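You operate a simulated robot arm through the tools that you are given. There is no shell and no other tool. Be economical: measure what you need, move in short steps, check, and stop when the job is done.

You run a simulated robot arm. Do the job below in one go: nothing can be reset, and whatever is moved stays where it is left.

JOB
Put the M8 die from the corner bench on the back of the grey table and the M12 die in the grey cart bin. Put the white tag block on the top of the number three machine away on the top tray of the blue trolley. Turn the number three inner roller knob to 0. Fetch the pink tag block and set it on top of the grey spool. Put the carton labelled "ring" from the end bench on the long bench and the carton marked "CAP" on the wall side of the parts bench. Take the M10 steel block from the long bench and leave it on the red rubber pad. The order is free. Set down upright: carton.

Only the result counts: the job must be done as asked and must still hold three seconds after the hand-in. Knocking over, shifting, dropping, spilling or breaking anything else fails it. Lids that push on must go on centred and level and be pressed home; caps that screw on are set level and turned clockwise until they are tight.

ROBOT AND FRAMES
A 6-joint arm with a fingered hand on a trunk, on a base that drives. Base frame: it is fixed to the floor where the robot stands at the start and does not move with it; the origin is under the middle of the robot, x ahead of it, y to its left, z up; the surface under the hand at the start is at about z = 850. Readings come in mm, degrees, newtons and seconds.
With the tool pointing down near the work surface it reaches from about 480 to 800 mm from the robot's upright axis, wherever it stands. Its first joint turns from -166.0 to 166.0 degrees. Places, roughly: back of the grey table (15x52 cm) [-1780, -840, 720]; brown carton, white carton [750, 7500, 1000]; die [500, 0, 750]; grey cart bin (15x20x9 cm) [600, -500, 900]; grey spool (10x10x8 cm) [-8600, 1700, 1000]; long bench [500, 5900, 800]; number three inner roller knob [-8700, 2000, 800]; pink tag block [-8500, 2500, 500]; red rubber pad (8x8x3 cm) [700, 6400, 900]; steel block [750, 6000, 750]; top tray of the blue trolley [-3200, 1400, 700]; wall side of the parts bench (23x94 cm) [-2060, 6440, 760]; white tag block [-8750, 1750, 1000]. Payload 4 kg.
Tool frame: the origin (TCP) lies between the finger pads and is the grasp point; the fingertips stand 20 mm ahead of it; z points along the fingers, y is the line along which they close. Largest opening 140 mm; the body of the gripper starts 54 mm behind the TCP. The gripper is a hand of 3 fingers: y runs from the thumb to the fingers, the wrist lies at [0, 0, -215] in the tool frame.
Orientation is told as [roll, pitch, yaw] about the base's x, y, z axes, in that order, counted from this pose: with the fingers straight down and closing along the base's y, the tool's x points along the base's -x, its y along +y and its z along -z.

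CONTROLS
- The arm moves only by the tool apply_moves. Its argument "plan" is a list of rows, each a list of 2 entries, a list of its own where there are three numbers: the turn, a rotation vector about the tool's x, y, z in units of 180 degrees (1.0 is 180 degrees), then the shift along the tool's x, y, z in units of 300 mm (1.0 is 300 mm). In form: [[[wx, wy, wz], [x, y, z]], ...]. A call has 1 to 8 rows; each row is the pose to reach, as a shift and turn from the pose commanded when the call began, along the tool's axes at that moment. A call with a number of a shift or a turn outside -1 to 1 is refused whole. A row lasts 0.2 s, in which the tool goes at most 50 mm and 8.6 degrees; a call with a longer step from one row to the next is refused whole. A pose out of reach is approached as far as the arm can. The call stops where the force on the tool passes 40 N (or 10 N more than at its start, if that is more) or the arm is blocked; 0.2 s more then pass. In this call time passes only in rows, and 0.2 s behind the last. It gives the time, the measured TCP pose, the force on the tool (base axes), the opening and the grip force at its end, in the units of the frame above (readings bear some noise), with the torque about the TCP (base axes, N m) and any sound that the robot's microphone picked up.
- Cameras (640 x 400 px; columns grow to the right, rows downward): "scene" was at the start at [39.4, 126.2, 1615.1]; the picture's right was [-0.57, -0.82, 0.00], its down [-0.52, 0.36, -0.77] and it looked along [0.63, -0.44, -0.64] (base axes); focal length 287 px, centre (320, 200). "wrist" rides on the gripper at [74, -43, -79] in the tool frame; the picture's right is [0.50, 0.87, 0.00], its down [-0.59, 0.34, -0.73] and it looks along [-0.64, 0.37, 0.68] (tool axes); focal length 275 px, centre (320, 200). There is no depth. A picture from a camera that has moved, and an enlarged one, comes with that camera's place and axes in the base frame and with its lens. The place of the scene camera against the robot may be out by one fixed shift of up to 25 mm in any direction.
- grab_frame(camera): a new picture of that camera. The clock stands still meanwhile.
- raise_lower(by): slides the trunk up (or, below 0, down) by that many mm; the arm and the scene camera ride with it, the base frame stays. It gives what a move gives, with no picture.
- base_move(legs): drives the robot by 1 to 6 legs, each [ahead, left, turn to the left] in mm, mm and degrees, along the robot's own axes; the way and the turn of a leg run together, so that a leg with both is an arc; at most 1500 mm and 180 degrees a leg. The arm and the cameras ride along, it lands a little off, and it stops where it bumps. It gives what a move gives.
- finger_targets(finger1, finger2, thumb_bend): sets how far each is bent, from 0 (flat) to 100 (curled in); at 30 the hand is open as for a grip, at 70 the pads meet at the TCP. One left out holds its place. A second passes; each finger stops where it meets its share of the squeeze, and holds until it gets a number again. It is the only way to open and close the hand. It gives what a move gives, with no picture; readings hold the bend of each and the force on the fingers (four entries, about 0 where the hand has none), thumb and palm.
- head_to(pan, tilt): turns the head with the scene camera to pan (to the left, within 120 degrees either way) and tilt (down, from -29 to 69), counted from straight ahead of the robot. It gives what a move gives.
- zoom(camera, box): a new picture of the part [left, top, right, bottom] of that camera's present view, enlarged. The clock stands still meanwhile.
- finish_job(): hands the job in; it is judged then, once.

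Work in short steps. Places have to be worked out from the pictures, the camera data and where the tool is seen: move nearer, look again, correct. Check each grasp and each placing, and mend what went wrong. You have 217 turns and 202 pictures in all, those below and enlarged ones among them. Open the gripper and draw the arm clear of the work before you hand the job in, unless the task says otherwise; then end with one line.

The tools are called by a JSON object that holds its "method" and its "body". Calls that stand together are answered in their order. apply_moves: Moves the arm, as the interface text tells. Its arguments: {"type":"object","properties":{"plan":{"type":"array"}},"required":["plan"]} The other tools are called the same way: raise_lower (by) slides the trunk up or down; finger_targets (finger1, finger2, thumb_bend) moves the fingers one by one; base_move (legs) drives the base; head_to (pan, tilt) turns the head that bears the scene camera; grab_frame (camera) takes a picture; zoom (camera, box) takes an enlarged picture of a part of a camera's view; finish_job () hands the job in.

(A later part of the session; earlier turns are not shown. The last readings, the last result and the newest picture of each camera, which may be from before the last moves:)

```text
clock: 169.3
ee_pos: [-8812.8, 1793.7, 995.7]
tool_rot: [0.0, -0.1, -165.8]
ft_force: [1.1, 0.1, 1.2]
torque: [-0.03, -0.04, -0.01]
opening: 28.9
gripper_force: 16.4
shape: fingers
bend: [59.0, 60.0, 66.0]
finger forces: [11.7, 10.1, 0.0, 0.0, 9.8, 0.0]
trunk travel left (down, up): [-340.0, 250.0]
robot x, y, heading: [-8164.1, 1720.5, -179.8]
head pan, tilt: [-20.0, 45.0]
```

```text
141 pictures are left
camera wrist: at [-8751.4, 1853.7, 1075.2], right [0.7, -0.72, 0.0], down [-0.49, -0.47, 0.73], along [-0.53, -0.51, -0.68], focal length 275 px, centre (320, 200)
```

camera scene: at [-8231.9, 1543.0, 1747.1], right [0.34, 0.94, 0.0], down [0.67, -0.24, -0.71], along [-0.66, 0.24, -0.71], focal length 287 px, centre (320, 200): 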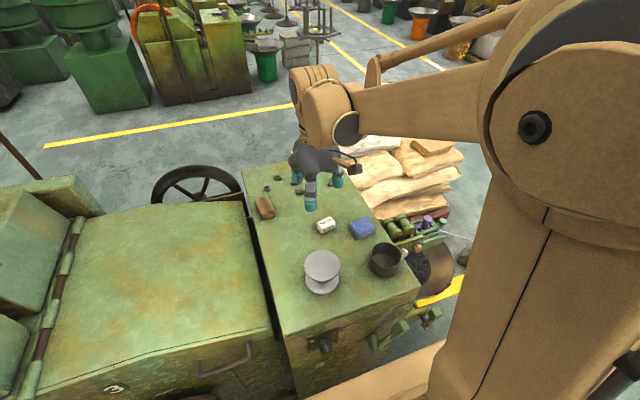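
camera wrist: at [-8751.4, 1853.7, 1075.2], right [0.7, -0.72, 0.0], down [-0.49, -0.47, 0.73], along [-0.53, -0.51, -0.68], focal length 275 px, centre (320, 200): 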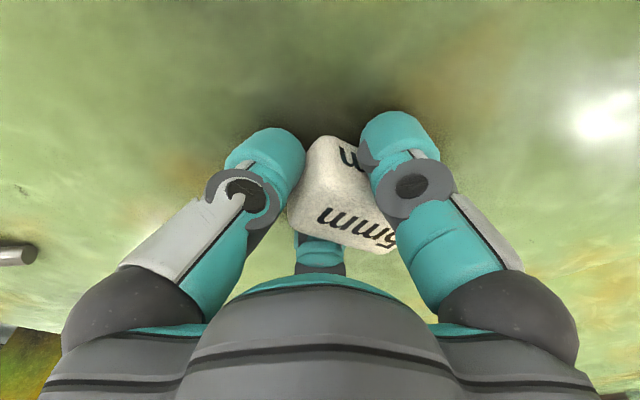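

The grip works. But the pink tag and the knob are better done before the long trip, so I release the white tag here, lift clear, and come back for it last.

{"method": "finger_targets", "body": {"finger1": 42, "finger2": 42, "thumb_bend": 42}}

{"method": "apply_moves", "body": {"plan": [[[0, 0, 0], [0, 0, -0.12]], [[0, 0, 0], [0, 0, -0.28]], [[0, 0, 0], [0, 0, -0.44]], [[0, 0, 0], [0, 0, -0.6]], [[0, 0, 0], [0, 0, -0.76]], [[0, 0, 0], [0, 0, -0.9]]]}}

{"method": "grab_frame", "body": {"camera": "wrist"}}

{"method": "head_to", "body": {"pan": -60, "tilt": 40}}

{"method": "grab_frame", "body": {"camera": "scene"}}

```text
clock: 170.3
ee_pos: [-8812.8, 1793.8, 996.6]
tool_rot: [0.0, 0.0, -165.8]
ft_force: [-0.2, 0.3, 0.0]
torque: [-0.02, 0.02, -0.03]
opening: 88.5
gripper_force: 0.2
shape: fingers
bend: [42.0, 42.0, 42.0]
finger forces: [0.1, 0.0, 0.0, 0.1, 0.1, 0.0]
trunk travel left (down, up): [-340.0, 250.0]
robot x, y, heading: [-8162.7, 1719.8, -179.9]
head pan, tilt: [-20.0, 45.0]
```

```text
clock: 171.7
ee_pos: [-8812.4, 1794.9, 1269.9]
tool_rot: [-0.1, -0.1, -165.7]
ft_force: [0.3, -0.3, 0.9]
torque: [0.0, 0.0, -0.01]
opening: 88.4
gripper_force: 0.1
shape: fingers
bend: [42.0, 42.0, 42.0]
finger forces: [0.1, 0.0, 0.0, 0.0, 0.2, 0.1]
trunk travel left (down, up): [-340.0, 250.0]
robot x, y, heading: [-8163.0, 1720.8, -179.9]
head pan, tilt: [-20.0, 45.0]
```

```text
140 pictures are left
camera wrist: at [-8751.6, 1854.0, 1347.7], right [0.7, -0.72, 0.0], down [-0.49, -0.47, 0.74], along [-0.53, -0.51, -0.68], focal length 275 px, centre (320, 200)
```

wrist: 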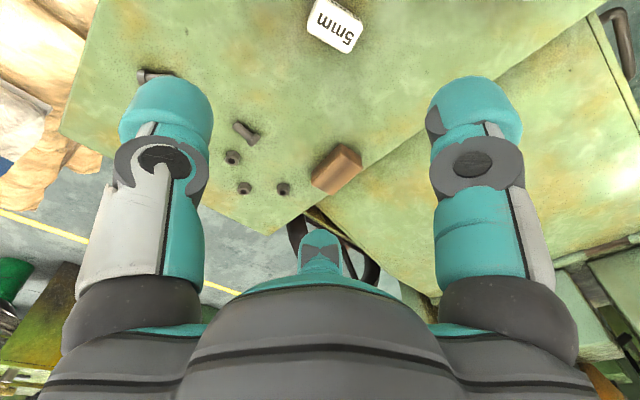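

```text
clock: 172.8
ee_pos: [-8814.8, 1794.5, 1267.6]
tool_rot: [0.1, -0.2, -165.8]
ft_force: [-0.5, 0.5, 0.1]
torque: [-0.01, -0.01, -0.01]
opening: 88.7
gripper_force: 0.1
shape: fingers
bend: [42.0, 42.0, 42.0]
finger forces: [0.1, 0.1, 0.1, 0.0, 0.1, 0.0]
trunk travel left (down, up): [-340.0, 250.0]
robot x, y, heading: [-8164.2, 1715.4, -179.7]
head pan, tilt: [-60.0, 40.0]
```

```text
139 pictures are left
camera scene: at [-8196.3, 1589.0, 1754.5], right [0.86, 0.5, 0.0], down [0.32, -0.56, -0.77], along [-0.39, 0.66, -0.64], focal length 287 px, centre (320, 200)
```

scene: 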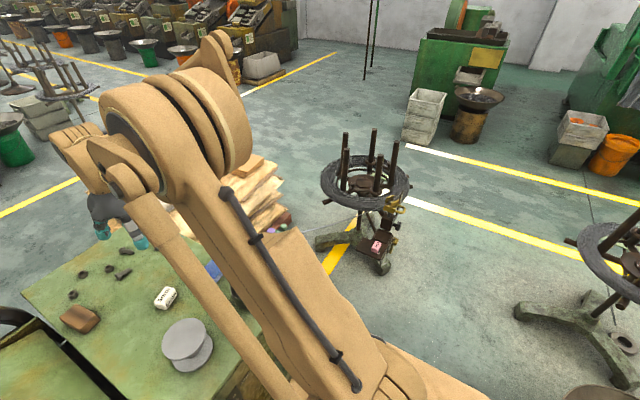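

The stand with the pink tag is around (-8500,2700). I move to about (-8000,2300), beside it, and look again.

{"method": "base_move", "body": {"legs": [[-170, 0, 0], [0, -560, 0]]}}

{"method": "head_to", "body": {"pan": -25, "tilt": 45}}

{"method": "grab_frame", "body": {"camera": "scene"}}

{"method": "grab_frame", "body": {"camera": "wrist"}}

```text
clock: 177.0
ee_pos: [-8645.0, 2349.2, 1267.1]
tool_rot: [0.0, -0.1, -166.0]
ft_force: [-0.2, 0.4, -0.2]
torque: [-0.03, 0.02, 0.01]
opening: 88.7
gripper_force: 0.0
shape: fingers
bend: [42.0, 42.0, 42.0]
finger forces: [0.0, 0.0, 0.1, 0.0, 0.0, 0.0]
trunk travel left (down, up): [-340.0, 250.0]
robot x, y, heading: [-7992.8, 2275.4, 179.9]
head pan, tilt: [-60.0, 40.0]
```

```text
clock: 178.0
ee_pos: [-8644.8, 2347.6, 1268.5]
tool_rot: [0.1, 0.0, -166.0]
ft_force: [-0.4, -0.2, 1.3]
torque: [0.01, -0.01, -0.01]
opening: 88.6
gripper_force: 0.0
shape: fingers
bend: [42.0, 42.0, 42.0]
finger forces: [0.1, 0.0, 0.0, 0.0, 0.1, 0.1]
trunk travel left (down, up): [-340.0, 250.0]
robot x, y, heading: [-7994.9, 2272.3, 180.1]
head pan, tilt: [-25.0, 45.0]
```

```text
138 pictures are left
camera scene: at [-8059.8, 2102.8, 1747.2], right [0.42, 0.91, 0.0], down [0.64, -0.3, -0.71], along [-0.64, 0.3, -0.71], focal length 287 px, centre (320, 200)
```

scene: 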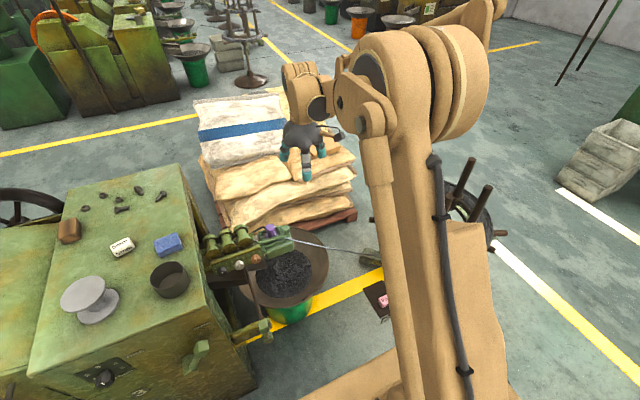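

```text
137 pictures are left
camera wrist: at [-8584.0, 2408.9, 1346.8], right [0.69, -0.72, 0.0], down [-0.49, -0.47, 0.73], along [-0.53, -0.51, -0.68], focal length 275 px, centre (320, 200)
```

wrist: 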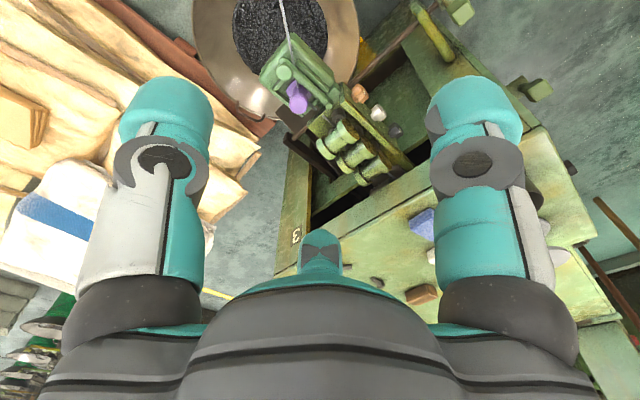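

From here the knob panel is visible, so I zoom on it.

{"method": "zoom", "body": {"camera": "scene", "box": [195, 215, 315, 290]}}

{"method": "zoom", "body": {"camera": "wrist", "box": [240, 40, 440, 165]}}

```text
5.33 times, centred on (255, 252) of scene
camera zoom: at [-8059.8, 2102.8, 1747.2], right [0.42, 0.91, 0.0], down [0.64, -0.3, -0.71], along [-0.64, 0.3, -0.71], focal length 1529 px, centre (667, -80)
```

zoom: 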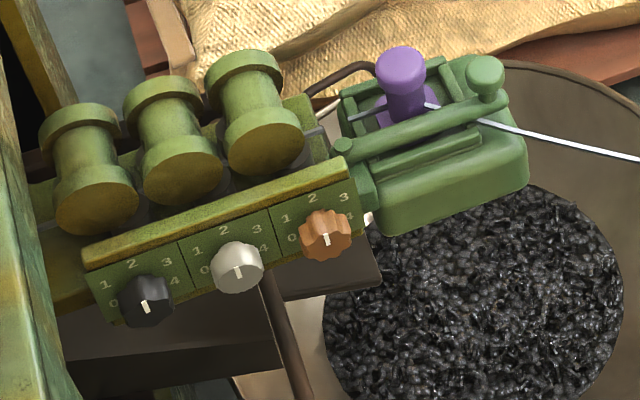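

```text
3.20 times, centred on (340, 102) of wrist
camera zoom: at [-8584.0, 2408.9, 1346.8], right [0.69, -0.72, 0.0], down [-0.49, -0.47, 0.73], along [-0.53, -0.51, -0.68], focal length 881 px, centre (256, 512)
```

zoom: 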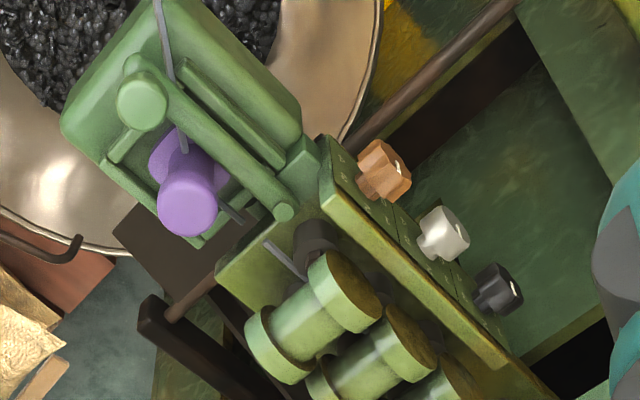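

Inner = the black knob, the one nearest the machine. Triangulating three views puts the pink tag at about (-8443,2579,620), so I zoom on it.

{"method": "zoom", "body": {"camera": "scene", "box": [340, 240, 440, 340]}}

{"method": "head_to", "body": {"pan": -60, "tilt": 50}}

{"method": "grab_frame", "body": {"camera": "scene"}}

```text
4.00 times, centred on (390, 290) of scene
camera zoom: at [-8059.8, 2102.8, 1747.2], right [0.42, 0.91, 0.0], down [0.64, -0.3, -0.71], along [-0.64, 0.3, -0.71], focal length 1147 px, centre (40, -160)
```

zoom: 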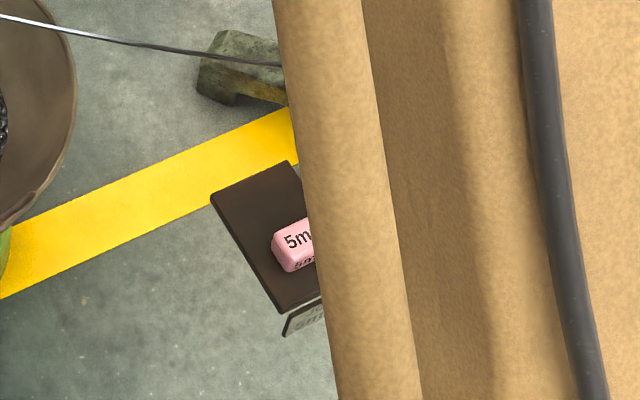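

```text
clock: 179.0
ee_pos: [-8645.7, 2349.3, 1268.7]
tool_rot: [0.0, 0.0, -166.0]
ft_force: [0.0, -0.2, 0.5]
torque: [-0.04, 0.0, 0.01]
opening: 88.7
gripper_force: 0.0
shape: fingers
bend: [42.0, 42.0, 42.0]
finger forces: [0.1, 0.0, 0.0, 0.0, 0.0, 0.0]
trunk travel left (down, up): [-340.0, 250.0]
robot x, y, heading: [-7992.1, 2273.8, 179.9]
head pan, tilt: [-60.0, 50.0]
```

```text
133 pictures are left
camera scene: at [-8024.6, 2135.0, 1740.3], right [0.87, 0.5, 0.0], down [0.38, -0.66, -0.64], along [-0.32, 0.56, -0.77], focal length 287 px, centre (320, 200)
```

scene: 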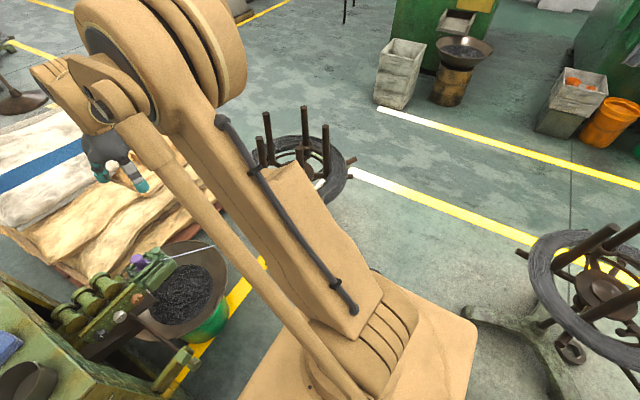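

The plate is axis-aligned, with the block's long side along y, and reel parts stand behind it. I bring the hand high over the pink tag with yaw 180 and look with the wrist camera.

{"method": "apply_moves", "body": {"plan": [[[0, 0, 0.02], [0.12, -0.083, 0]], [[0, 0, 0.04], [0.24, -0.166, 0]], [[0, 0, 0.06], [0.36, -0.249, 0]], [[0, 0, 0.078], [0.48, -0.332, 0]], [[0, 0, 0.078], [0.6, -0.415, 0]], [[0, 0, 0.078], [0.72, -0.498, 0]], [[0, 0, 0.078], [0.84, -0.58, 0]]]}}

{"method": "raise_lower", "body": {"by": -300}}

{"method": "grab_frame", "body": {"camera": "wrist"}}

{"method": "head_to", "body": {"pan": -25, "tilt": 40}}

{"method": "grab_frame", "body": {"camera": "scene"}}

```text
clock: 180.6
ee_pos: [-8438.6, 2582.3, 1267.9]
tool_rot: [0.0, -0.1, 180.0]
ft_force: [0.7, 1.0, -0.6]
torque: [0.01, 0.04, 0.0]
opening: 88.6
gripper_force: 0.1
shape: fingers
bend: [42.0, 42.0, 42.0]
finger forces: [0.1, 0.1, 0.1, 0.0, 0.1, 0.1]
trunk travel left (down, up): [-340.0, 250.0]
robot x, y, heading: [-7993.2, 2275.7, 179.8]
head pan, tilt: [-60.0, 50.0]
```

```text
clock: 183.6
ee_pos: [-8440.9, 2579.5, 969.1]
tool_rot: [0.1, -0.2, 179.8]
ft_force: [-0.6, 0.5, -0.7]
torque: [-0.01, 0.02, -0.01]
opening: 88.8
gripper_force: 0.1
shape: fingers
bend: [42.0, 42.0, 42.0]
finger forces: [0.1, 0.0, 0.0, 0.0, 0.1, 0.1]
trunk travel left (down, up): [-40.0, 550.0]
robot x, y, heading: [-7997.3, 2272.0, 180.0]
head pan, tilt: [-60.0, 50.0]
```

```text
132 pictures are left
camera wrist: at [-8367.2, 2623.9, 1047.2], right [0.5, -0.87, 0.0], down [-0.59, -0.34, 0.74], along [-0.64, -0.37, -0.68], focal length 275 px, centre (320, 200)
```

wrist: 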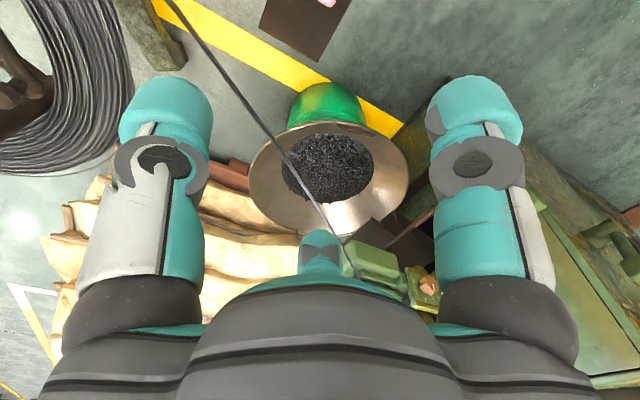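

```text
clock: 184.6
ee_pos: [-8441.0, 2580.0, 967.8]
tool_rot: [0.1, -0.1, 179.9]
ft_force: [0.4, -0.7, -0.7]
torque: [-0.02, -0.02, 0.0]
opening: 88.9
gripper_force: 0.0
shape: fingers
bend: [42.0, 42.0, 42.0]
finger forces: [0.0, 0.0, 0.1, 0.0, 0.0, 0.1]
trunk travel left (down, up): [-40.0, 550.0]
robot x, y, heading: [-7992.7, 2273.6, 179.8]
head pan, tilt: [-25.0, 40.0]
```

```text
131 pictures are left
camera scene: at [-8062.9, 2104.5, 1454.5], right [0.42, 0.91, 0.0], down [0.58, -0.27, -0.77], along [-0.69, 0.32, -0.64], focal length 287 px, centre (320, 200)
```

scene: 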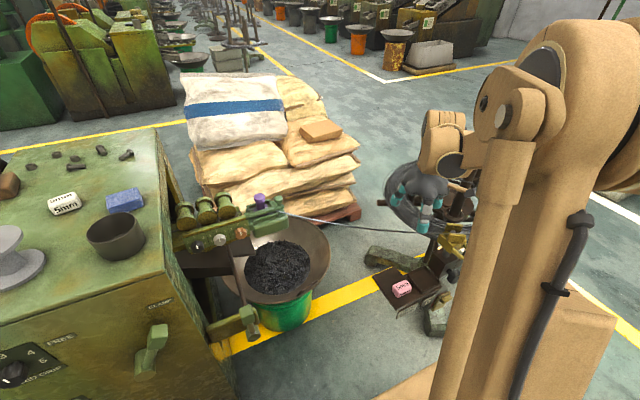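

Pink confirmed at about (-8439,2576,620). I zoom in on its surroundings.

{"method": "zoom", "body": {"camera": "scene", "box": [350, 210, 490, 345]}}

```text
2.96 times, centred on (420, 278) of scene
camera zoom: at [-8062.9, 2104.5, 1454.5], right [0.42, 0.91, 0.0], down [0.58, -0.27, -0.77], along [-0.69, 0.32, -0.64], focal length 850 px, centre (24, -30)
```

zoom: 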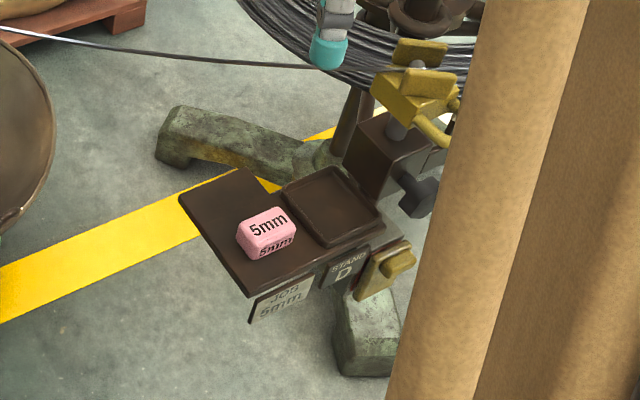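

There's room around the tag. I tilt the hand 7° away from the clamp column and descend to 70 mm above.

{"method": "finger_targets", "body": {"finger1": 46, "finger2": 46, "thumb_bend": 46}}

{"method": "apply_moves", "body": {"plan": [[[0.02, 0, 0], [0, 0.02, 0.15]], [[0.039, 0, 0], [0, 0.02, 0.3]], [[0.039, 0, 0], [0, 0.02, 0.45]], [[0.039, 0, 0], [0, 0.02, 0.6]], [[0.039, 0, 0], [0, 0.02, 0.75]], [[0.039, 0, 0], [0, 0.02, 0.89]]]}}

{"method": "grab_frame", "body": {"camera": "wrist"}}

{"method": "zoom", "body": {"camera": "scene", "box": [350, 210, 490, 345]}}

```text
clock: 185.6
ee_pos: [-8441.2, 2579.9, 968.3]
tool_rot: [0.1, -0.1, 179.9]
ft_force: [1.4, -0.4, 0.6]
torque: [-0.01, 0.0, 0.02]
opening: 76.5
gripper_force: 0.1
shape: fingers
bend: [46.0, 46.0, 46.0]
finger forces: [0.0, 0.0, 0.0, 0.0, 0.1, 0.0]
trunk travel left (down, up): [-40.0, 550.0]
robot x, y, heading: [-7992.4, 2274.8, 179.9]
head pan, tilt: [-25.0, 40.0]
```

```text
clock: 187.0
ee_pos: [-8442.6, 2575.5, 701.0]
tool_rot: [-7.1, -0.1, 179.8]
ft_force: [-0.6, 0.1, -0.3]
torque: [0.0, 0.03, 0.01]
opening: 76.5
gripper_force: 0.1
shape: fingers
bend: [46.0, 46.0, 46.0]
finger forces: [0.0, 0.0, 0.0, 0.1, 0.0, 0.1]
trunk travel left (down, up): [-40.0, 550.0]
robot x, y, heading: [-7996.4, 2274.0, 180.2]
head pan, tilt: [-25.0, 40.0]
```

```text
129 pictures are left
camera wrist: at [-8368.6, 2608.8, 783.6], right [0.5, -0.86, -0.11], down [-0.59, -0.43, 0.69], along [-0.64, -0.28, -0.72], focal length 275 px, centre (320, 200)
```

wrist: 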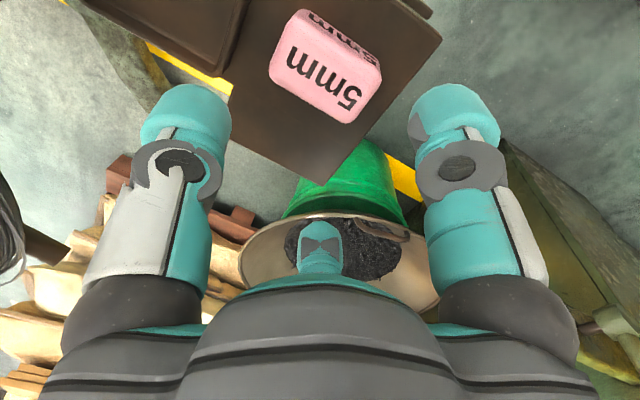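

```text
2.96 times, centred on (420, 278) of scene
camera zoom: at [-8063.3, 2104.6, 1454.5], right [0.42, 0.91, 0.0], down [0.58, -0.27, -0.77], along [-0.69, 0.32, -0.64], focal length 850 px, centre (24, -30)
```

zoom: 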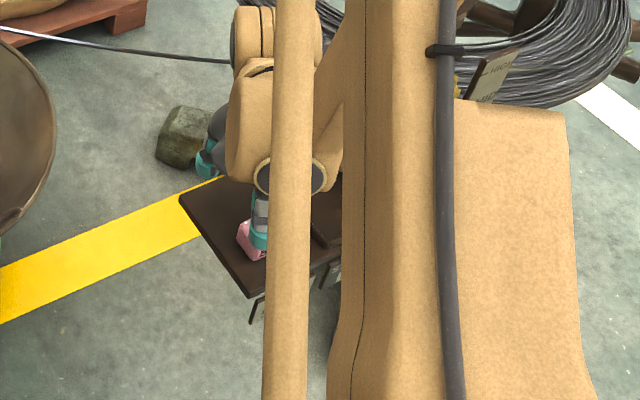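

Computed from this closer view, pink is at about (-8426,2593). I shift over it and go down to z≈650.

{"method": "apply_moves", "body": {"plan": [[[0, 0, 0], [0.055, -0.05, 0.006]], [[0, 0, 0], [0.055, -0.035, 0.1]], [[0, 0, 0], [0.055, -0.027, 0.175]]]}}

{"method": "grab_frame", "body": {"camera": "wrist"}}

```text
clock: 187.8
ee_pos: [-8435.0, 2594.2, 655.4]
tool_rot: [-7.0, 0.0, 179.9]
ft_force: [0.0, 0.5, -0.5]
torque: [-0.03, -0.02, -0.01]
opening: 76.4
gripper_force: 0.0
shape: fingers
bend: [46.0, 46.0, 46.0]
finger forces: [0.0, 0.0, 0.0, 0.0, 0.1, 0.0]
out of reach, approached as far as the arm can: row 3
trunk travel left (down, up): [-40.0, 550.0]
robot x, y, heading: [-7995.5, 2273.8, 180.1]
head pan, tilt: [-25.0, 40.0]
```

```text
127 pictures are left
camera wrist: at [-8361.3, 2628.3, 738.8], right [0.5, -0.86, -0.1], down [-0.59, -0.43, 0.69], along [-0.64, -0.28, -0.72], focal length 275 px, centre (320, 200)
```

wrist: 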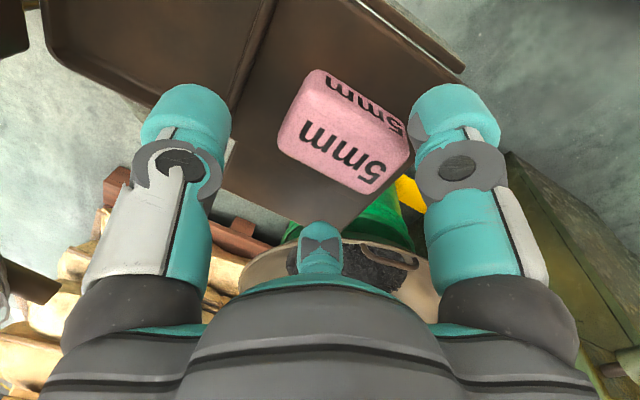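

Out of reach by arm alone. I lift a little, lower the trunk fully, and then recentre on pink (-8420,2593).

{"method": "apply_moves", "body": {"plan": [[[0, 0, 0], [0, 0, -0.1]]]}}

{"method": "raise_lower", "body": {"by": -40}}

```text
clock: 188.2
ee_pos: [-8435.5, 2592.6, 685.3]
tool_rot: [-7.0, -0.1, 179.8]
ft_force: [1.4, 0.1, -0.8]
torque: [0.05, 0.03, -0.04]
opening: 76.5
gripper_force: 0.0
shape: fingers
bend: [46.0, 46.0, 46.0]
finger forces: [0.0, 0.0, 0.0, 0.0, 0.1, 0.1]
trunk travel left (down, up): [-40.0, 550.0]
robot x, y, heading: [-7993.8, 2273.8, 180.0]
head pan, tilt: [-25.0, 40.0]
```

```text
clock: 189.0
ee_pos: [-8434.2, 2591.1, 645.0]
tool_rot: [-7.1, -0.1, 179.9]
ft_force: [0.2, -0.4, 0.4]
torque: [-0.01, 0.02, 0.0]
opening: 76.5
gripper_force: 0.0
shape: fingers
bend: [46.0, 46.0, 46.0]
finger forces: [0.0, 0.1, 0.0, 0.0, 0.0, 0.1]
trunk travel left (down, up): [0.0, 590.0]
robot x, y, heading: [-7995.7, 2273.7, 179.9]
head pan, tilt: [-25.0, 40.0]
```

Now I shift +14 mm in x and descend 12 mm.

{"method": "apply_moves", "body": {"plan": [[[0, 0, 0], [0.05, 0, 0]], [[0, 0, 0], [0.05, 0.003, 0.025]], [[0, 0, 0], [0.05, 0.005, 0.043]]]}}

{"method": "grab_frame", "body": {"camera": "wrist"}}

```text
clock: 189.8
ee_pos: [-8422.3, 2595.2, 636.1]
tool_rot: [-7.0, 0.0, 179.9]
ft_force: [0.4, -0.5, 3.7]
torque: [0.15, -0.02, -0.05]
opening: 76.4
gripper_force: 1.1
shape: fingers
bend: [46.0, 46.0, 46.0]
finger forces: [0.1, 0.1, 0.0, 0.0, 3.0, 0.0]
out of reach, approached as far as the arm can: row 3
trunk travel left (down, up): [0.0, 590.0]
robot x, y, heading: [-7992.8, 2277.5, 180.2]
head pan, tilt: [-25.0, 40.0]
```

```text
126 pictures are left
camera wrist: at [-8348.4, 2628.5, 718.6], right [0.5, -0.86, -0.11], down [-0.59, -0.43, 0.69], along [-0.64, -0.28, -0.72], focal length 275 px, centre (320, 200)
```

wrist: 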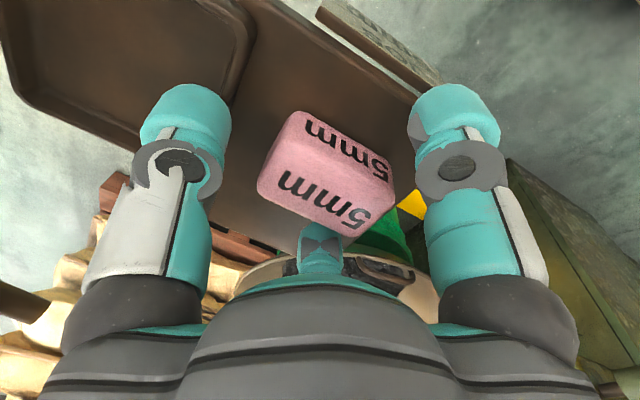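

The thumb just brushes the raised frame. I ease up 2 mm and 4 mm toward -y, then close.

{"method": "apply_moves", "body": {"plan": [[[0, 0, 0], [0, 0.014, -0.008]]]}}

{"method": "finger_targets", "body": {"finger1": 70, "finger2": 70, "thumb_bend": 70}}

{"method": "grab_frame", "body": {"camera": "wrist"}}

```text
clock: 190.2
ee_pos: [-8424.1, 2591.5, 638.7]
tool_rot: [-6.9, 0.0, 180.0]
ft_force: [0.3, -0.3, -0.4]
torque: [0.08, 0.02, 0.01]
opening: 76.7
gripper_force: 0.0
shape: fingers
bend: [46.0, 46.0, 46.0]
finger forces: [0.1, 0.1, 0.0, 0.0, 0.1, 0.0]
trunk travel left (down, up): [0.0, 590.0]
robot x, y, heading: [-7995.7, 2275.1, 180.0]
head pan, tilt: [-25.0, 40.0]
```

```text
clock: 191.2
ee_pos: [-8423.1, 2592.1, 638.7]
tool_rot: [-6.9, 0.1, 179.9]
ft_force: [0.1, -0.4, 0.5]
torque: [-0.03, 0.02, 0.0]
opening: 30.1
gripper_force: 17.0
shape: fingers
bend: [59.0, 59.0, 64.0]
finger forces: [10.0, 10.1, 0.1, 0.0, 13.3, 0.0]
trunk travel left (down, up): [0.0, 590.0]
robot x, y, heading: [-7996.7, 2271.9, 179.9]
head pan, tilt: [-25.0, 40.0]
```

```text
125 pictures are left
camera wrist: at [-8349.6, 2624.5, 721.2], right [0.5, -0.86, -0.1], down [-0.59, -0.42, 0.69], along [-0.64, -0.28, -0.72], focal length 275 px, centre (320, 200)
```

wrist: 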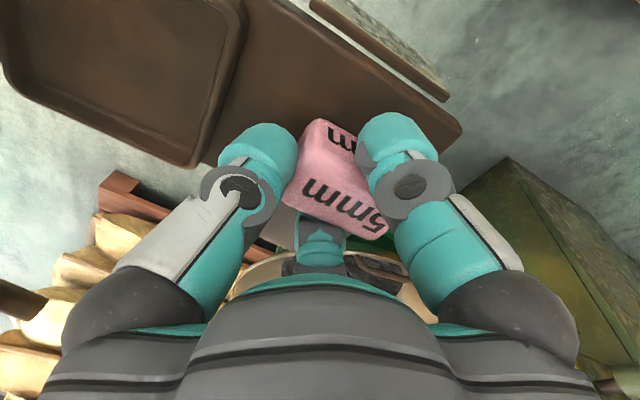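

Gripped. I raise the trunk straight up and check.

{"method": "raise_lower", "body": {"by": 400}}

{"method": "grab_frame", "body": {"camera": "wrist"}}

{"method": "grab_frame", "body": {"camera": "scene"}}

```text
clock: 195.1
ee_pos: [-8424.2, 2591.8, 1037.8]
tool_rot: [-6.9, 0.0, 179.9]
ft_force: [-0.8, -0.3, -0.5]
torque: [-0.02, 0.01, -0.01]
opening: 30.1
gripper_force: 16.3
shape: fingers
bend: [59.0, 59.0, 64.0]
finger forces: [9.7, 9.9, 0.0, 0.0, 13.4, 0.0]
trunk travel left (down, up): [-400.0, 190.0]
robot x, y, heading: [-7995.9, 2275.8, 179.9]
head pan, tilt: [-25.0, 40.0]
```

```text
124 pictures are left
camera wrist: at [-8349.8, 2624.5, 1121.1], right [0.5, -0.86, -0.1], down [-0.59, -0.42, 0.69], along [-0.64, -0.28, -0.72], focal length 275 px, centre (320, 200)
```

wrist: 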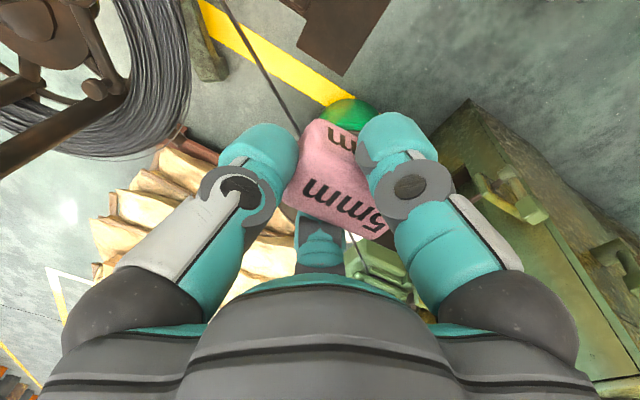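

```text
123 pictures are left
camera scene: at [-8063.1, 2104.5, 1814.4], right [0.42, 0.91, 0.0], down [0.58, -0.27, -0.77], along [-0.69, 0.32, -0.64], focal length 287 px, centre (320, 200)
```

scene: 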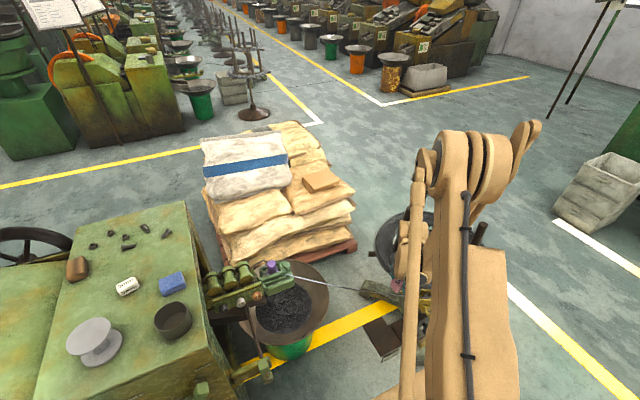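

Pink is held. I raise further and drive back next to the spool.

{"method": "raise_lower", "body": {"by": 170}}

{"method": "base_move", "body": {"legs": [[0, 540, 0], [100, 0, 0]]}}

{"method": "apply_moves", "body": {"plan": [[[0, 0, 0], [0, 0.15, 0.018]], [[0, 0, 0], [0, 0.3, 0.037]], [[0, 0, 0], [0, 0.45, 0.055]], [[0, 0, 0], [0, 0.6, 0.074]], [[0, 0, 0], [0, 0.75, 0.092]]]}}

{"method": "head_to", "body": {"pan": -20, "tilt": 45}}

{"method": "grab_frame", "body": {"camera": "scene"}}

{"method": "grab_frame", "body": {"camera": "wrist"}}

```text
clock: 197.0
ee_pos: [-8425.4, 2592.1, 1207.8]
tool_rot: [-6.9, -0.1, 179.9]
ft_force: [-1.0, -0.3, -1.1]
torque: [0.02, -0.01, -0.02]
opening: 30.4
gripper_force: 17.1
shape: fingers
bend: [59.0, 59.0, 64.0]
finger forces: [9.6, 9.9, 0.1, 0.1, 13.5, 0.1]
trunk travel left (down, up): [-570.0, 20.0]
robot x, y, heading: [-7996.2, 2276.4, 179.9]
head pan, tilt: [-25.0, 40.0]
```

```text
clock: 200.9
ee_pos: [-8524.0, 2038.3, 1207.3]
tool_rot: [-6.9, 0.0, -179.6]
ft_force: [0.8, -1.0, -0.1]
torque: [0.01, -0.01, 0.01]
opening: 30.2
gripper_force: 16.3
shape: fingers
bend: [59.0, 59.0, 64.0]
finger forces: [9.7, 9.9, 0.0, 0.0, 13.4, 0.1]
trunk travel left (down, up): [-570.0, 20.0]
robot x, y, heading: [-8096.2, 1721.5, -179.7]
head pan, tilt: [-25.0, 40.0]
```

```text
clock: 202.1
ee_pos: [-8614.1, 1832.9, 1198.4]
tool_rot: [-7.1, 0.2, -179.7]
ft_force: [0.4, -1.5, -1.4]
torque: [0.03, -0.04, 0.02]
opening: 30.2
gripper_force: 16.0
shape: fingers
bend: [59.0, 59.0, 64.0]
finger forces: [9.4, 9.6, 0.0, 0.0, 13.4, 0.1]
out of reach, approached as far as the arm can: row 1, 2, 3, 4, 5
trunk travel left (down, up): [-570.0, 20.0]
robot x, y, heading: [-8091.8, 1722.6, -179.5]
head pan, tilt: [-25.0, 40.0]
```

```text
clock: 202.8
ee_pos: [-8614.4, 1835.6, 1200.3]
tool_rot: [-6.8, 0.0, -179.6]
ft_force: [0.0, 0.6, -0.6]
torque: [-0.01, 0.0, 0.04]
opening: 30.1
gripper_force: 16.1
shape: fingers
bend: [59.0, 59.0, 64.0]
finger forces: [9.4, 9.7, 0.1, 0.1, 13.3, 0.0]
trunk travel left (down, up): [-570.0, 20.0]
robot x, y, heading: [-8089.2, 1723.1, -179.3]
head pan, tilt: [-20.0, 45.0]
```

```text
122 pictures are left
camera scene: at [-8158.4, 1546.3, 1977.3], right [0.34, 0.94, 0.0], down [0.67, -0.24, -0.71], along [-0.67, 0.24, -0.71], focal length 287 px, centre (320, 200)
```

scene: 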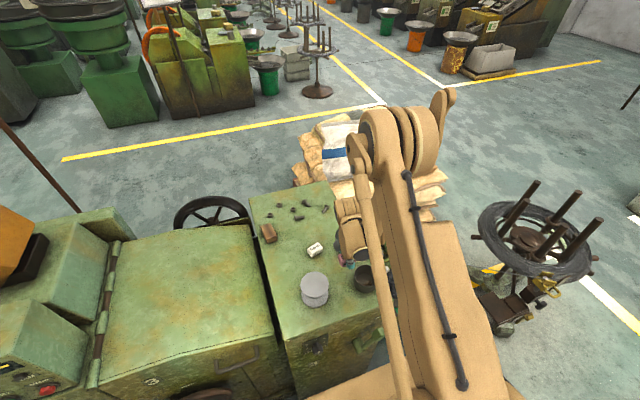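

```text
121 pictures are left
camera wrist: at [-8539.9, 1869.3, 1282.0], right [0.51, -0.86, -0.1], down [-0.59, -0.43, 0.69], along [-0.63, -0.29, -0.72], focal length 275 px, centre (320, 200)
```

wrist: 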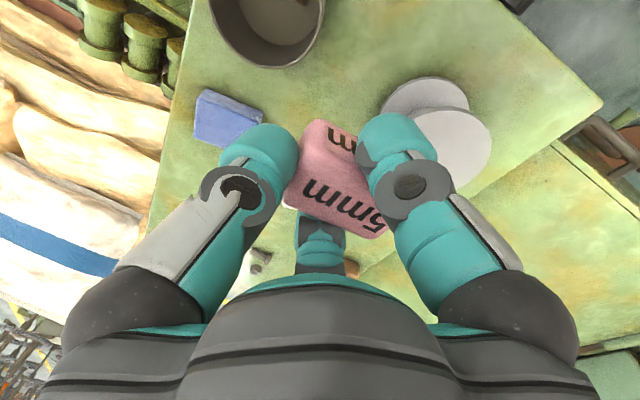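

I'm at the arm's near limit because the trunk is so high. I raise the hand with the arm, then lower the trunk.

{"method": "apply_moves", "body": {"plan": [[[0, 0, 0], [0, -0.01, -0.15]], [[0, 0, 0], [0, -0.02, -0.3]], [[0, 0, 0], [0, -0.04, -0.45]], [[0, 0, 0], [0, -0.05, -0.55]]]}}

```text
clock: 203.8
ee_pos: [-8617.1, 1834.4, 1366.8]
tool_rot: [-7.0, 0.0, -179.5]
ft_force: [0.4, -0.4, -0.8]
torque: [0.01, 0.02, -0.01]
opening: 29.6
gripper_force: 15.5
shape: fingers
bend: [59.0, 59.0, 64.0]
finger forces: [9.4, 9.6, 0.0, 0.0, 13.0, 0.0]
trunk travel left (down, up): [-570.0, 20.0]
robot x, y, heading: [-8089.5, 1725.8, -180.0]
head pan, tilt: [-20.0, 45.0]
```

I lower the trunk 160 mm and slide over the spool at (-8615,1716).

{"method": "raise_lower", "body": {"by": -170}}

{"method": "apply_moves", "body": {"plan": [[[0, 0, 0], [0, 0.13, -0.016]], [[0, 0, 0], [0, 0.26, -0.032]], [[0, 0, 0], [0, 0.39, -0.048]]]}}

{"method": "grab_frame", "body": {"camera": "wrist"}}

{"method": "grab_frame", "body": {"camera": "scene"}}

```text
clock: 205.7
ee_pos: [-8617.6, 1834.8, 1195.9]
tool_rot: [-6.9, 0.0, -179.5]
ft_force: [-0.8, 0.4, 0.4]
torque: [0.03, -0.03, 0.01]
opening: 29.7
gripper_force: 16.3
shape: fingers
bend: [59.0, 59.0, 64.0]
finger forces: [9.5, 9.5, 0.0, 0.0, 12.9, 0.0]
trunk travel left (down, up): [-400.0, 190.0]
robot x, y, heading: [-8092.9, 1720.0, -179.8]
head pan, tilt: [-20.0, 45.0]
```

```text
clock: 206.5
ee_pos: [-8618.2, 1713.5, 1195.6]
tool_rot: [-7.0, 0.0, -179.7]
ft_force: [0.3, -0.3, -0.3]
torque: [0.01, -0.01, 0.0]
opening: 29.7
gripper_force: 15.7
shape: fingers
bend: [59.0, 59.0, 64.0]
finger forces: [9.3, 9.5, 0.1, 0.0, 13.0, 0.1]
trunk travel left (down, up): [-400.0, 190.0]
robot x, y, heading: [-8087.4, 1724.8, -179.5]
head pan, tilt: [-20.0, 45.0]
```

```text
120 pictures are left
camera wrist: at [-8543.3, 1747.6, 1279.4], right [0.51, -0.86, -0.11], down [-0.59, -0.43, 0.69], along [-0.63, -0.29, -0.72], focal length 275 px, centre (320, 200)
```

wrist: 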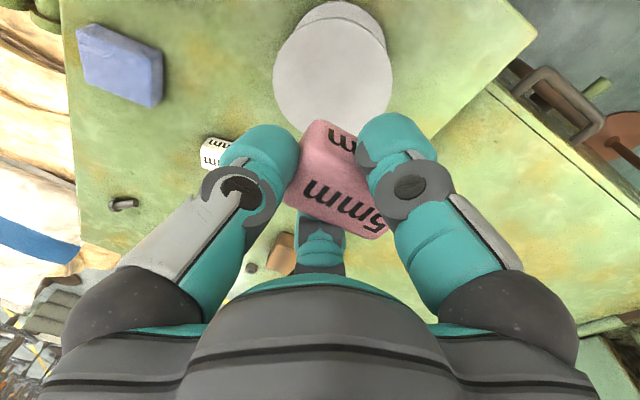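

```text
119 pictures are left
camera scene: at [-8158.4, 1543.6, 1807.0], right [0.34, 0.94, 0.0], down [0.67, -0.24, -0.71], along [-0.67, 0.24, -0.71], focal length 287 px, centre (320, 200)
```

scene: 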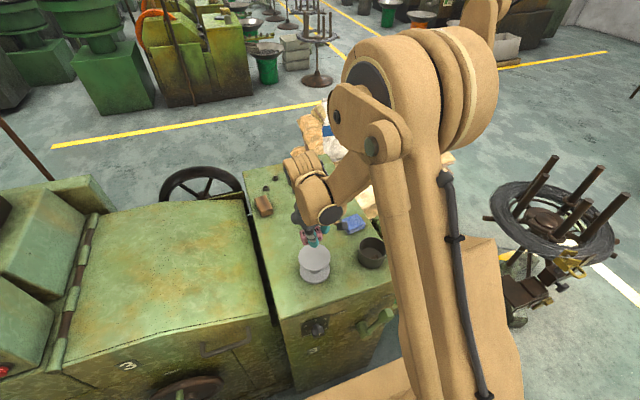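

The spool's top centre is (-8619,1718) at z≈1040. I descend to just above it.

{"method": "apply_moves", "body": {"plan": [[[0, 0, 0], [0, 0.0, 0.13]], [[0, 0, 0], [0, 0.016, 0.25]], [[0, 0, 0], [0, 0.031, 0.37]]]}}

{"method": "grab_frame", "body": {"camera": "wrist"}}

{"method": "zoom", "body": {"camera": "scene", "box": [260, 200, 400, 300]}}

```text
clock: 207.3
ee_pos: [-8617.2, 1723.0, 1085.2]
tool_rot: [-6.9, -0.1, -179.8]
ft_force: [-4.6, 3.6, 18.5]
torque: [-0.12, 0.1, -0.05]
opening: 28.2
gripper_force: 20.5
shape: fingers
bend: [60.0, 59.0, 65.0]
finger forces: [11.7, 15.6, 0.0, 0.0, 13.5, 0.0]
trunk travel left (down, up): [-400.0, 190.0]
robot x, y, heading: [-8090.8, 1723.0, -179.7]
head pan, tilt: [-20.0, 45.0]
```

```text
118 pictures are left
camera wrist: at [-8543.4, 1756.9, 1167.4], right [0.51, -0.86, -0.11], down [-0.58, -0.43, 0.69], along [-0.64, -0.29, -0.72], focal length 275 px, centre (320, 200)
```

wrist: 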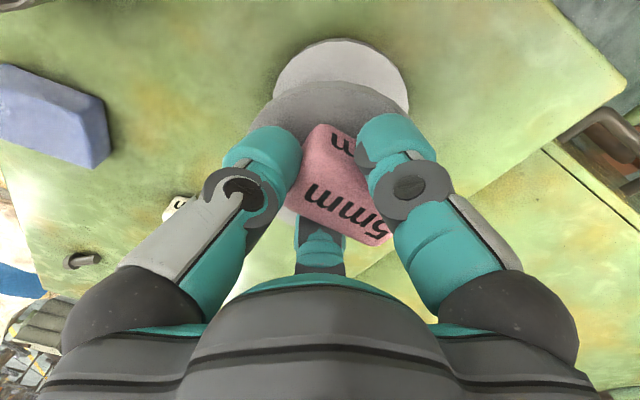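

```text
4.00 times, centred on (330, 250) of scene
camera zoom: at [-8157.1, 1546.5, 1807.7], right [0.34, 0.94, 0.0], down [0.67, -0.24, -0.71], along [-0.67, 0.24, -0.71], focal length 1147 px, centre (280, 0)
```

zoom: 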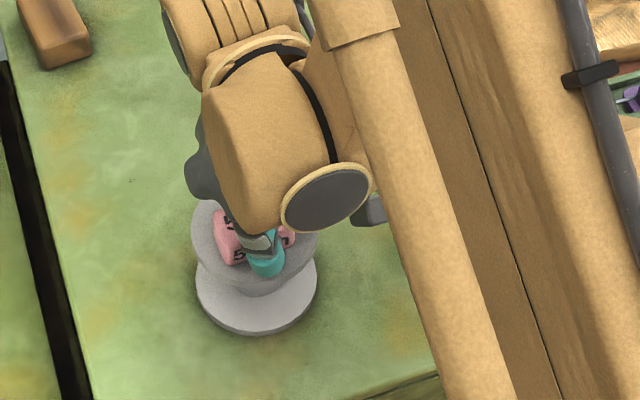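

The tag rests on the spool, near its centre. I release gently and lift.

{"method": "apply_moves", "body": {"plan": [[[0, 0, 0], [0, 0, -0.005]]]}}

{"method": "finger_targets", "body": {"finger1": 50, "finger2": 50, "thumb_bend": 54}}

{"method": "apply_moves", "body": {"plan": [[[0, 0, 0], [0, 0, -0.08]], [[0, 0, 0], [0, 0, -0.22]], [[0, 0, 0], [0, 0, -0.38]], [[0, 0, 0], [0, 0, -0.54]], [[0, 0, 0], [0, 0, -0.68]]]}}

{"method": "grab_frame", "body": {"camera": "wrist"}}

{"method": "zoom", "body": {"camera": "scene", "box": [260, 200, 400, 300]}}

```text
clock: 207.7
ee_pos: [-8617.9, 1722.3, 1086.2]
tool_rot: [-6.9, 0.2, -179.5]
ft_force: [0.7, 0.0, 0.7]
torque: [-0.02, 0.02, 0.01]
opening: 28.4
gripper_force: 17.9
shape: fingers
bend: [60.0, 59.0, 65.0]
finger forces: [12.0, 12.5, 0.0, 0.0, 11.6, 0.0]
trunk travel left (down, up): [-400.0, 190.0]
robot x, y, heading: [-8090.7, 1723.4, -179.4]
head pan, tilt: [-20.0, 45.0]
```

```text
clock: 208.7
ee_pos: [-8616.5, 1721.4, 1085.7]
tool_rot: [-7.1, -0.1, -179.6]
ft_force: [0.3, -1.1, -0.6]
torque: [0.0, -0.02, 0.01]
opening: 57.5
gripper_force: 0.0
shape: fingers
bend: [50.0, 50.0, 54.0]
finger forces: [0.1, 0.0, 0.0, 0.0, 0.0, 0.0]
trunk travel left (down, up): [-400.0, 190.0]
robot x, y, heading: [-8091.9, 1722.5, -179.5]
head pan, tilt: [-20.0, 45.0]
```

```text
clock: 209.9
ee_pos: [-8614.4, 1695.0, 1292.3]
tool_rot: [-6.9, 0.0, -179.7]
ft_force: [0.6, 0.2, 0.0]
torque: [-0.01, 0.04, 0.01]
opening: 57.3
gripper_force: 0.0
shape: fingers
bend: [50.0, 50.0, 54.0]
finger forces: [0.0, 0.0, 0.0, 0.0, 0.0, 0.0]
trunk travel left (down, up): [-400.0, 190.0]
robot x, y, heading: [-8089.2, 1720.5, -179.6]
head pan, tilt: [-20.0, 45.0]
```

```text
116 pictures are left
camera wrist: at [-8541.4, 1729.3, 1375.6], right [0.51, -0.86, -0.1], down [-0.58, -0.43, 0.69], along [-0.63, -0.29, -0.72], focal length 275 px, centre (320, 200)
```

wrist: 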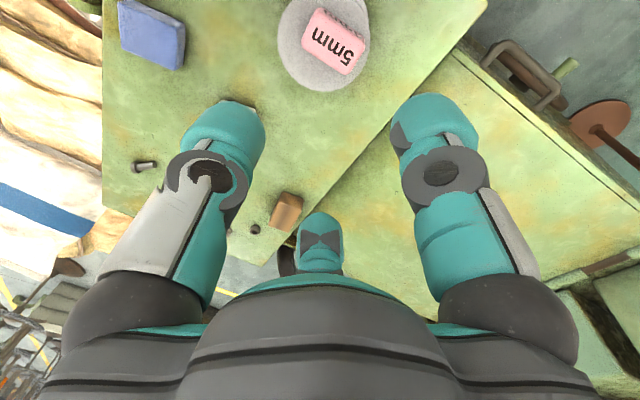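

```text
4.00 times, centred on (330, 250) of scene
camera zoom: at [-8157.1, 1545.6, 1807.2], right [0.34, 0.94, 0.0], down [0.67, -0.24, -0.71], along [-0.67, 0.24, -0.71], focal length 1147 px, centre (280, 0)
```

zoom: 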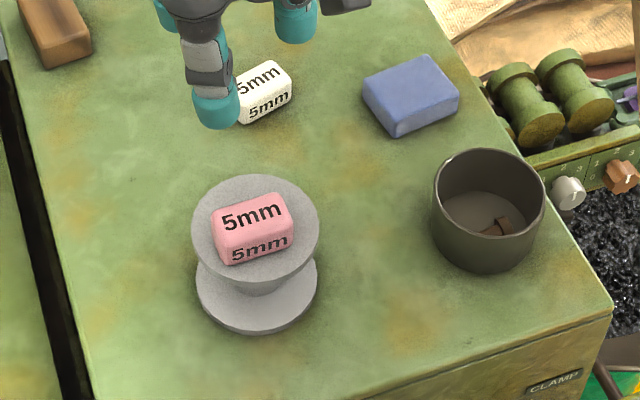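

Pink sits squarely on the spool. Next is the knob: I drive level with it and look closely.

{"method": "base_move", "body": {"legs": [[0, -340, -0.4]]}}

{"method": "raise_lower", "body": {"by": -170}}

{"method": "head_to", "body": {"pan": 0, "tilt": 40}}

{"method": "grab_frame", "body": {"camera": "scene"}}

```text
clock: 212.1
ee_pos: [-8617.6, 2050.2, 1291.0]
tool_rot: [-6.8, 0.0, 179.8]
ft_force: [-0.5, 0.2, 0.6]
torque: [0.02, 0.01, -0.02]
opening: 57.5
gripper_force: 0.0
shape: fingers
bend: [50.0, 50.0, 54.0]
finger forces: [0.0, 0.0, 0.0, 0.0, 0.0, 0.0]
trunk travel left (down, up): [-400.0, 190.0]
robot x, y, heading: [-8097.4, 2071.9, 179.8]
head pan, tilt: [-20.0, 45.0]
```

```text
clock: 214.1
ee_pos: [-8618.1, 2049.5, 1122.0]
tool_rot: [-7.0, -0.1, 179.8]
ft_force: [0.1, 0.3, -0.7]
torque: [0.0, 0.04, 0.01]
opening: 57.2
gripper_force: 0.1
shape: fingers
bend: [50.0, 50.0, 54.0]
finger forces: [0.0, 0.0, 0.0, 0.1, 0.0, 0.0]
trunk travel left (down, up): [-230.0, 360.0]
robot x, y, heading: [-8089.9, 2069.8, 180.1]
head pan, tilt: [-20.0, 45.0]
```

```text
clock: 214.9
ee_pos: [-8617.9, 2049.1, 1121.0]
tool_rot: [-6.9, 0.0, 179.8]
ft_force: [-0.3, -0.3, -1.3]
torque: [-0.01, 0.02, -0.02]
opening: 57.4
gripper_force: 0.1
shape: fingers
bend: [50.0, 50.0, 54.0]
finger forces: [0.0, 0.0, 0.0, 0.0, 0.0, 0.1]
trunk travel left (down, up): [-230.0, 360.0]
robot x, y, heading: [-8091.9, 2072.1, 180.0]
head pan, tilt: [0.0, 40.0]
```

```text
114 pictures are left
camera scene: at [-8169.5, 1866.7, 1644.4], right [0.0, 1.0, 0.0], down [0.64, 0.0, -0.77], along [-0.77, 0.0, -0.64], focal length 287 px, centre (320, 200)
```

scene: 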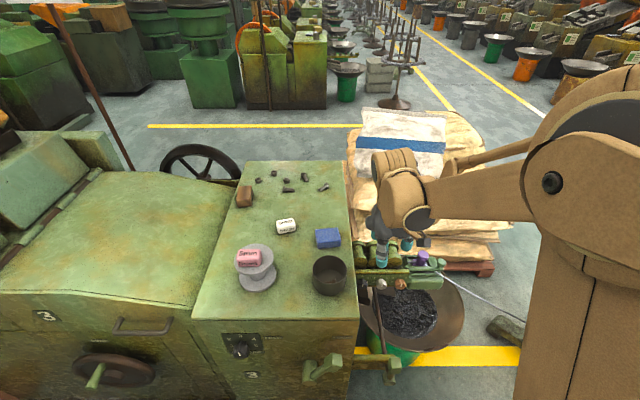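

I zoom in on the knobs from here.

{"method": "zoom", "body": {"camera": "scene", "box": [335, 240, 435, 315]}}

```text
5.33 times, centred on (385, 278) of scene
camera zoom: at [-8169.5, 1866.7, 1644.4], right [0.0, 1.0, 0.0], down [0.64, 0.0, -0.77], along [-0.77, 0.0, -0.64], focal length 1529 px, centre (-27, -213)
```

zoom: 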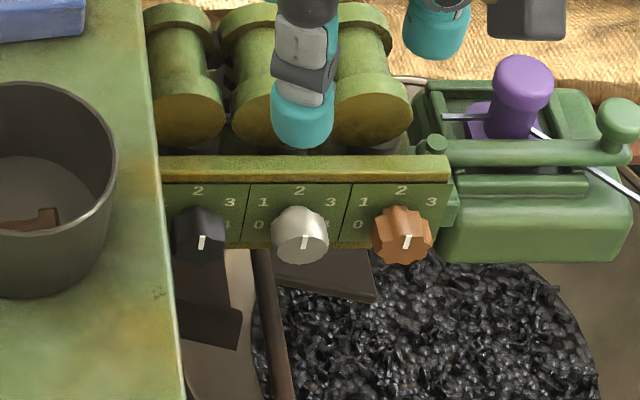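

Triangulated from several views, the black inner knob is at about (-8742,2015,772), only ~54 mm from the machine's end wall. I'll approach it horizontally with the tool leaning 20° towards +y. First I level the tool and move out a little.

{"method": "apply_moves", "body": {"plan": [[[-0.02, 0, 0], [-0.14, -0.06, 0]], [[-0.039, 0, 0], [-0.28, -0.12, 0.02]]]}}

{"method": "apply_moves", "body": {"plan": [[[0, -0.0455, 0], [0, 0, 0]], [[0, -0.091, 0], [0, 0, 0]], [[0, -0.1365, 0], [0, 0, 0]], [[0, -0.182, 0], [0, 0, 0]], [[0, -0.2275, 0], [0, 0, 0]], [[0, -0.273, 0], [0, 0, 0]], [[0, -0.3185, 0], [0, 0, 0]], [[0, -0.364, 0], [0, 0, 0]]]}}

```text
clock: 215.5
ee_pos: [-8702.6, 2086.5, 1117.6]
tool_rot: [0.1, 0.2, 179.9]
ft_force: [0.2, 1.1, -0.1]
torque: [-0.02, -0.02, -0.03]
opening: 57.4
gripper_force: 0.1
shape: fingers
bend: [50.0, 50.0, 54.0]
finger forces: [0.0, 0.0, 0.1, 0.0, 0.0, 0.1]
trunk travel left (down, up): [-230.0, 360.0]
robot x, y, heading: [-8089.2, 2074.4, 179.7]
head pan, tilt: [0.0, 40.0]
```

```text
clock: 217.3
ee_pos: [-8701.7, 2086.6, 1119.9]
tool_rot: [0.3, -65.6, 179.7]
ft_force: [0.2, -0.6, -0.1]
torque: [-0.01, -0.02, 0.01]
opening: 57.6
gripper_force: 0.2
shape: fingers
bend: [50.0, 50.0, 54.0]
finger forces: [0.1, 0.1, 0.0, 0.0, 0.0, 0.0]
trunk travel left (down, up): [-230.0, 360.0]
robot x, y, heading: [-8090.0, 2074.4, 180.0]
head pan, tilt: [0.0, 40.0]
```

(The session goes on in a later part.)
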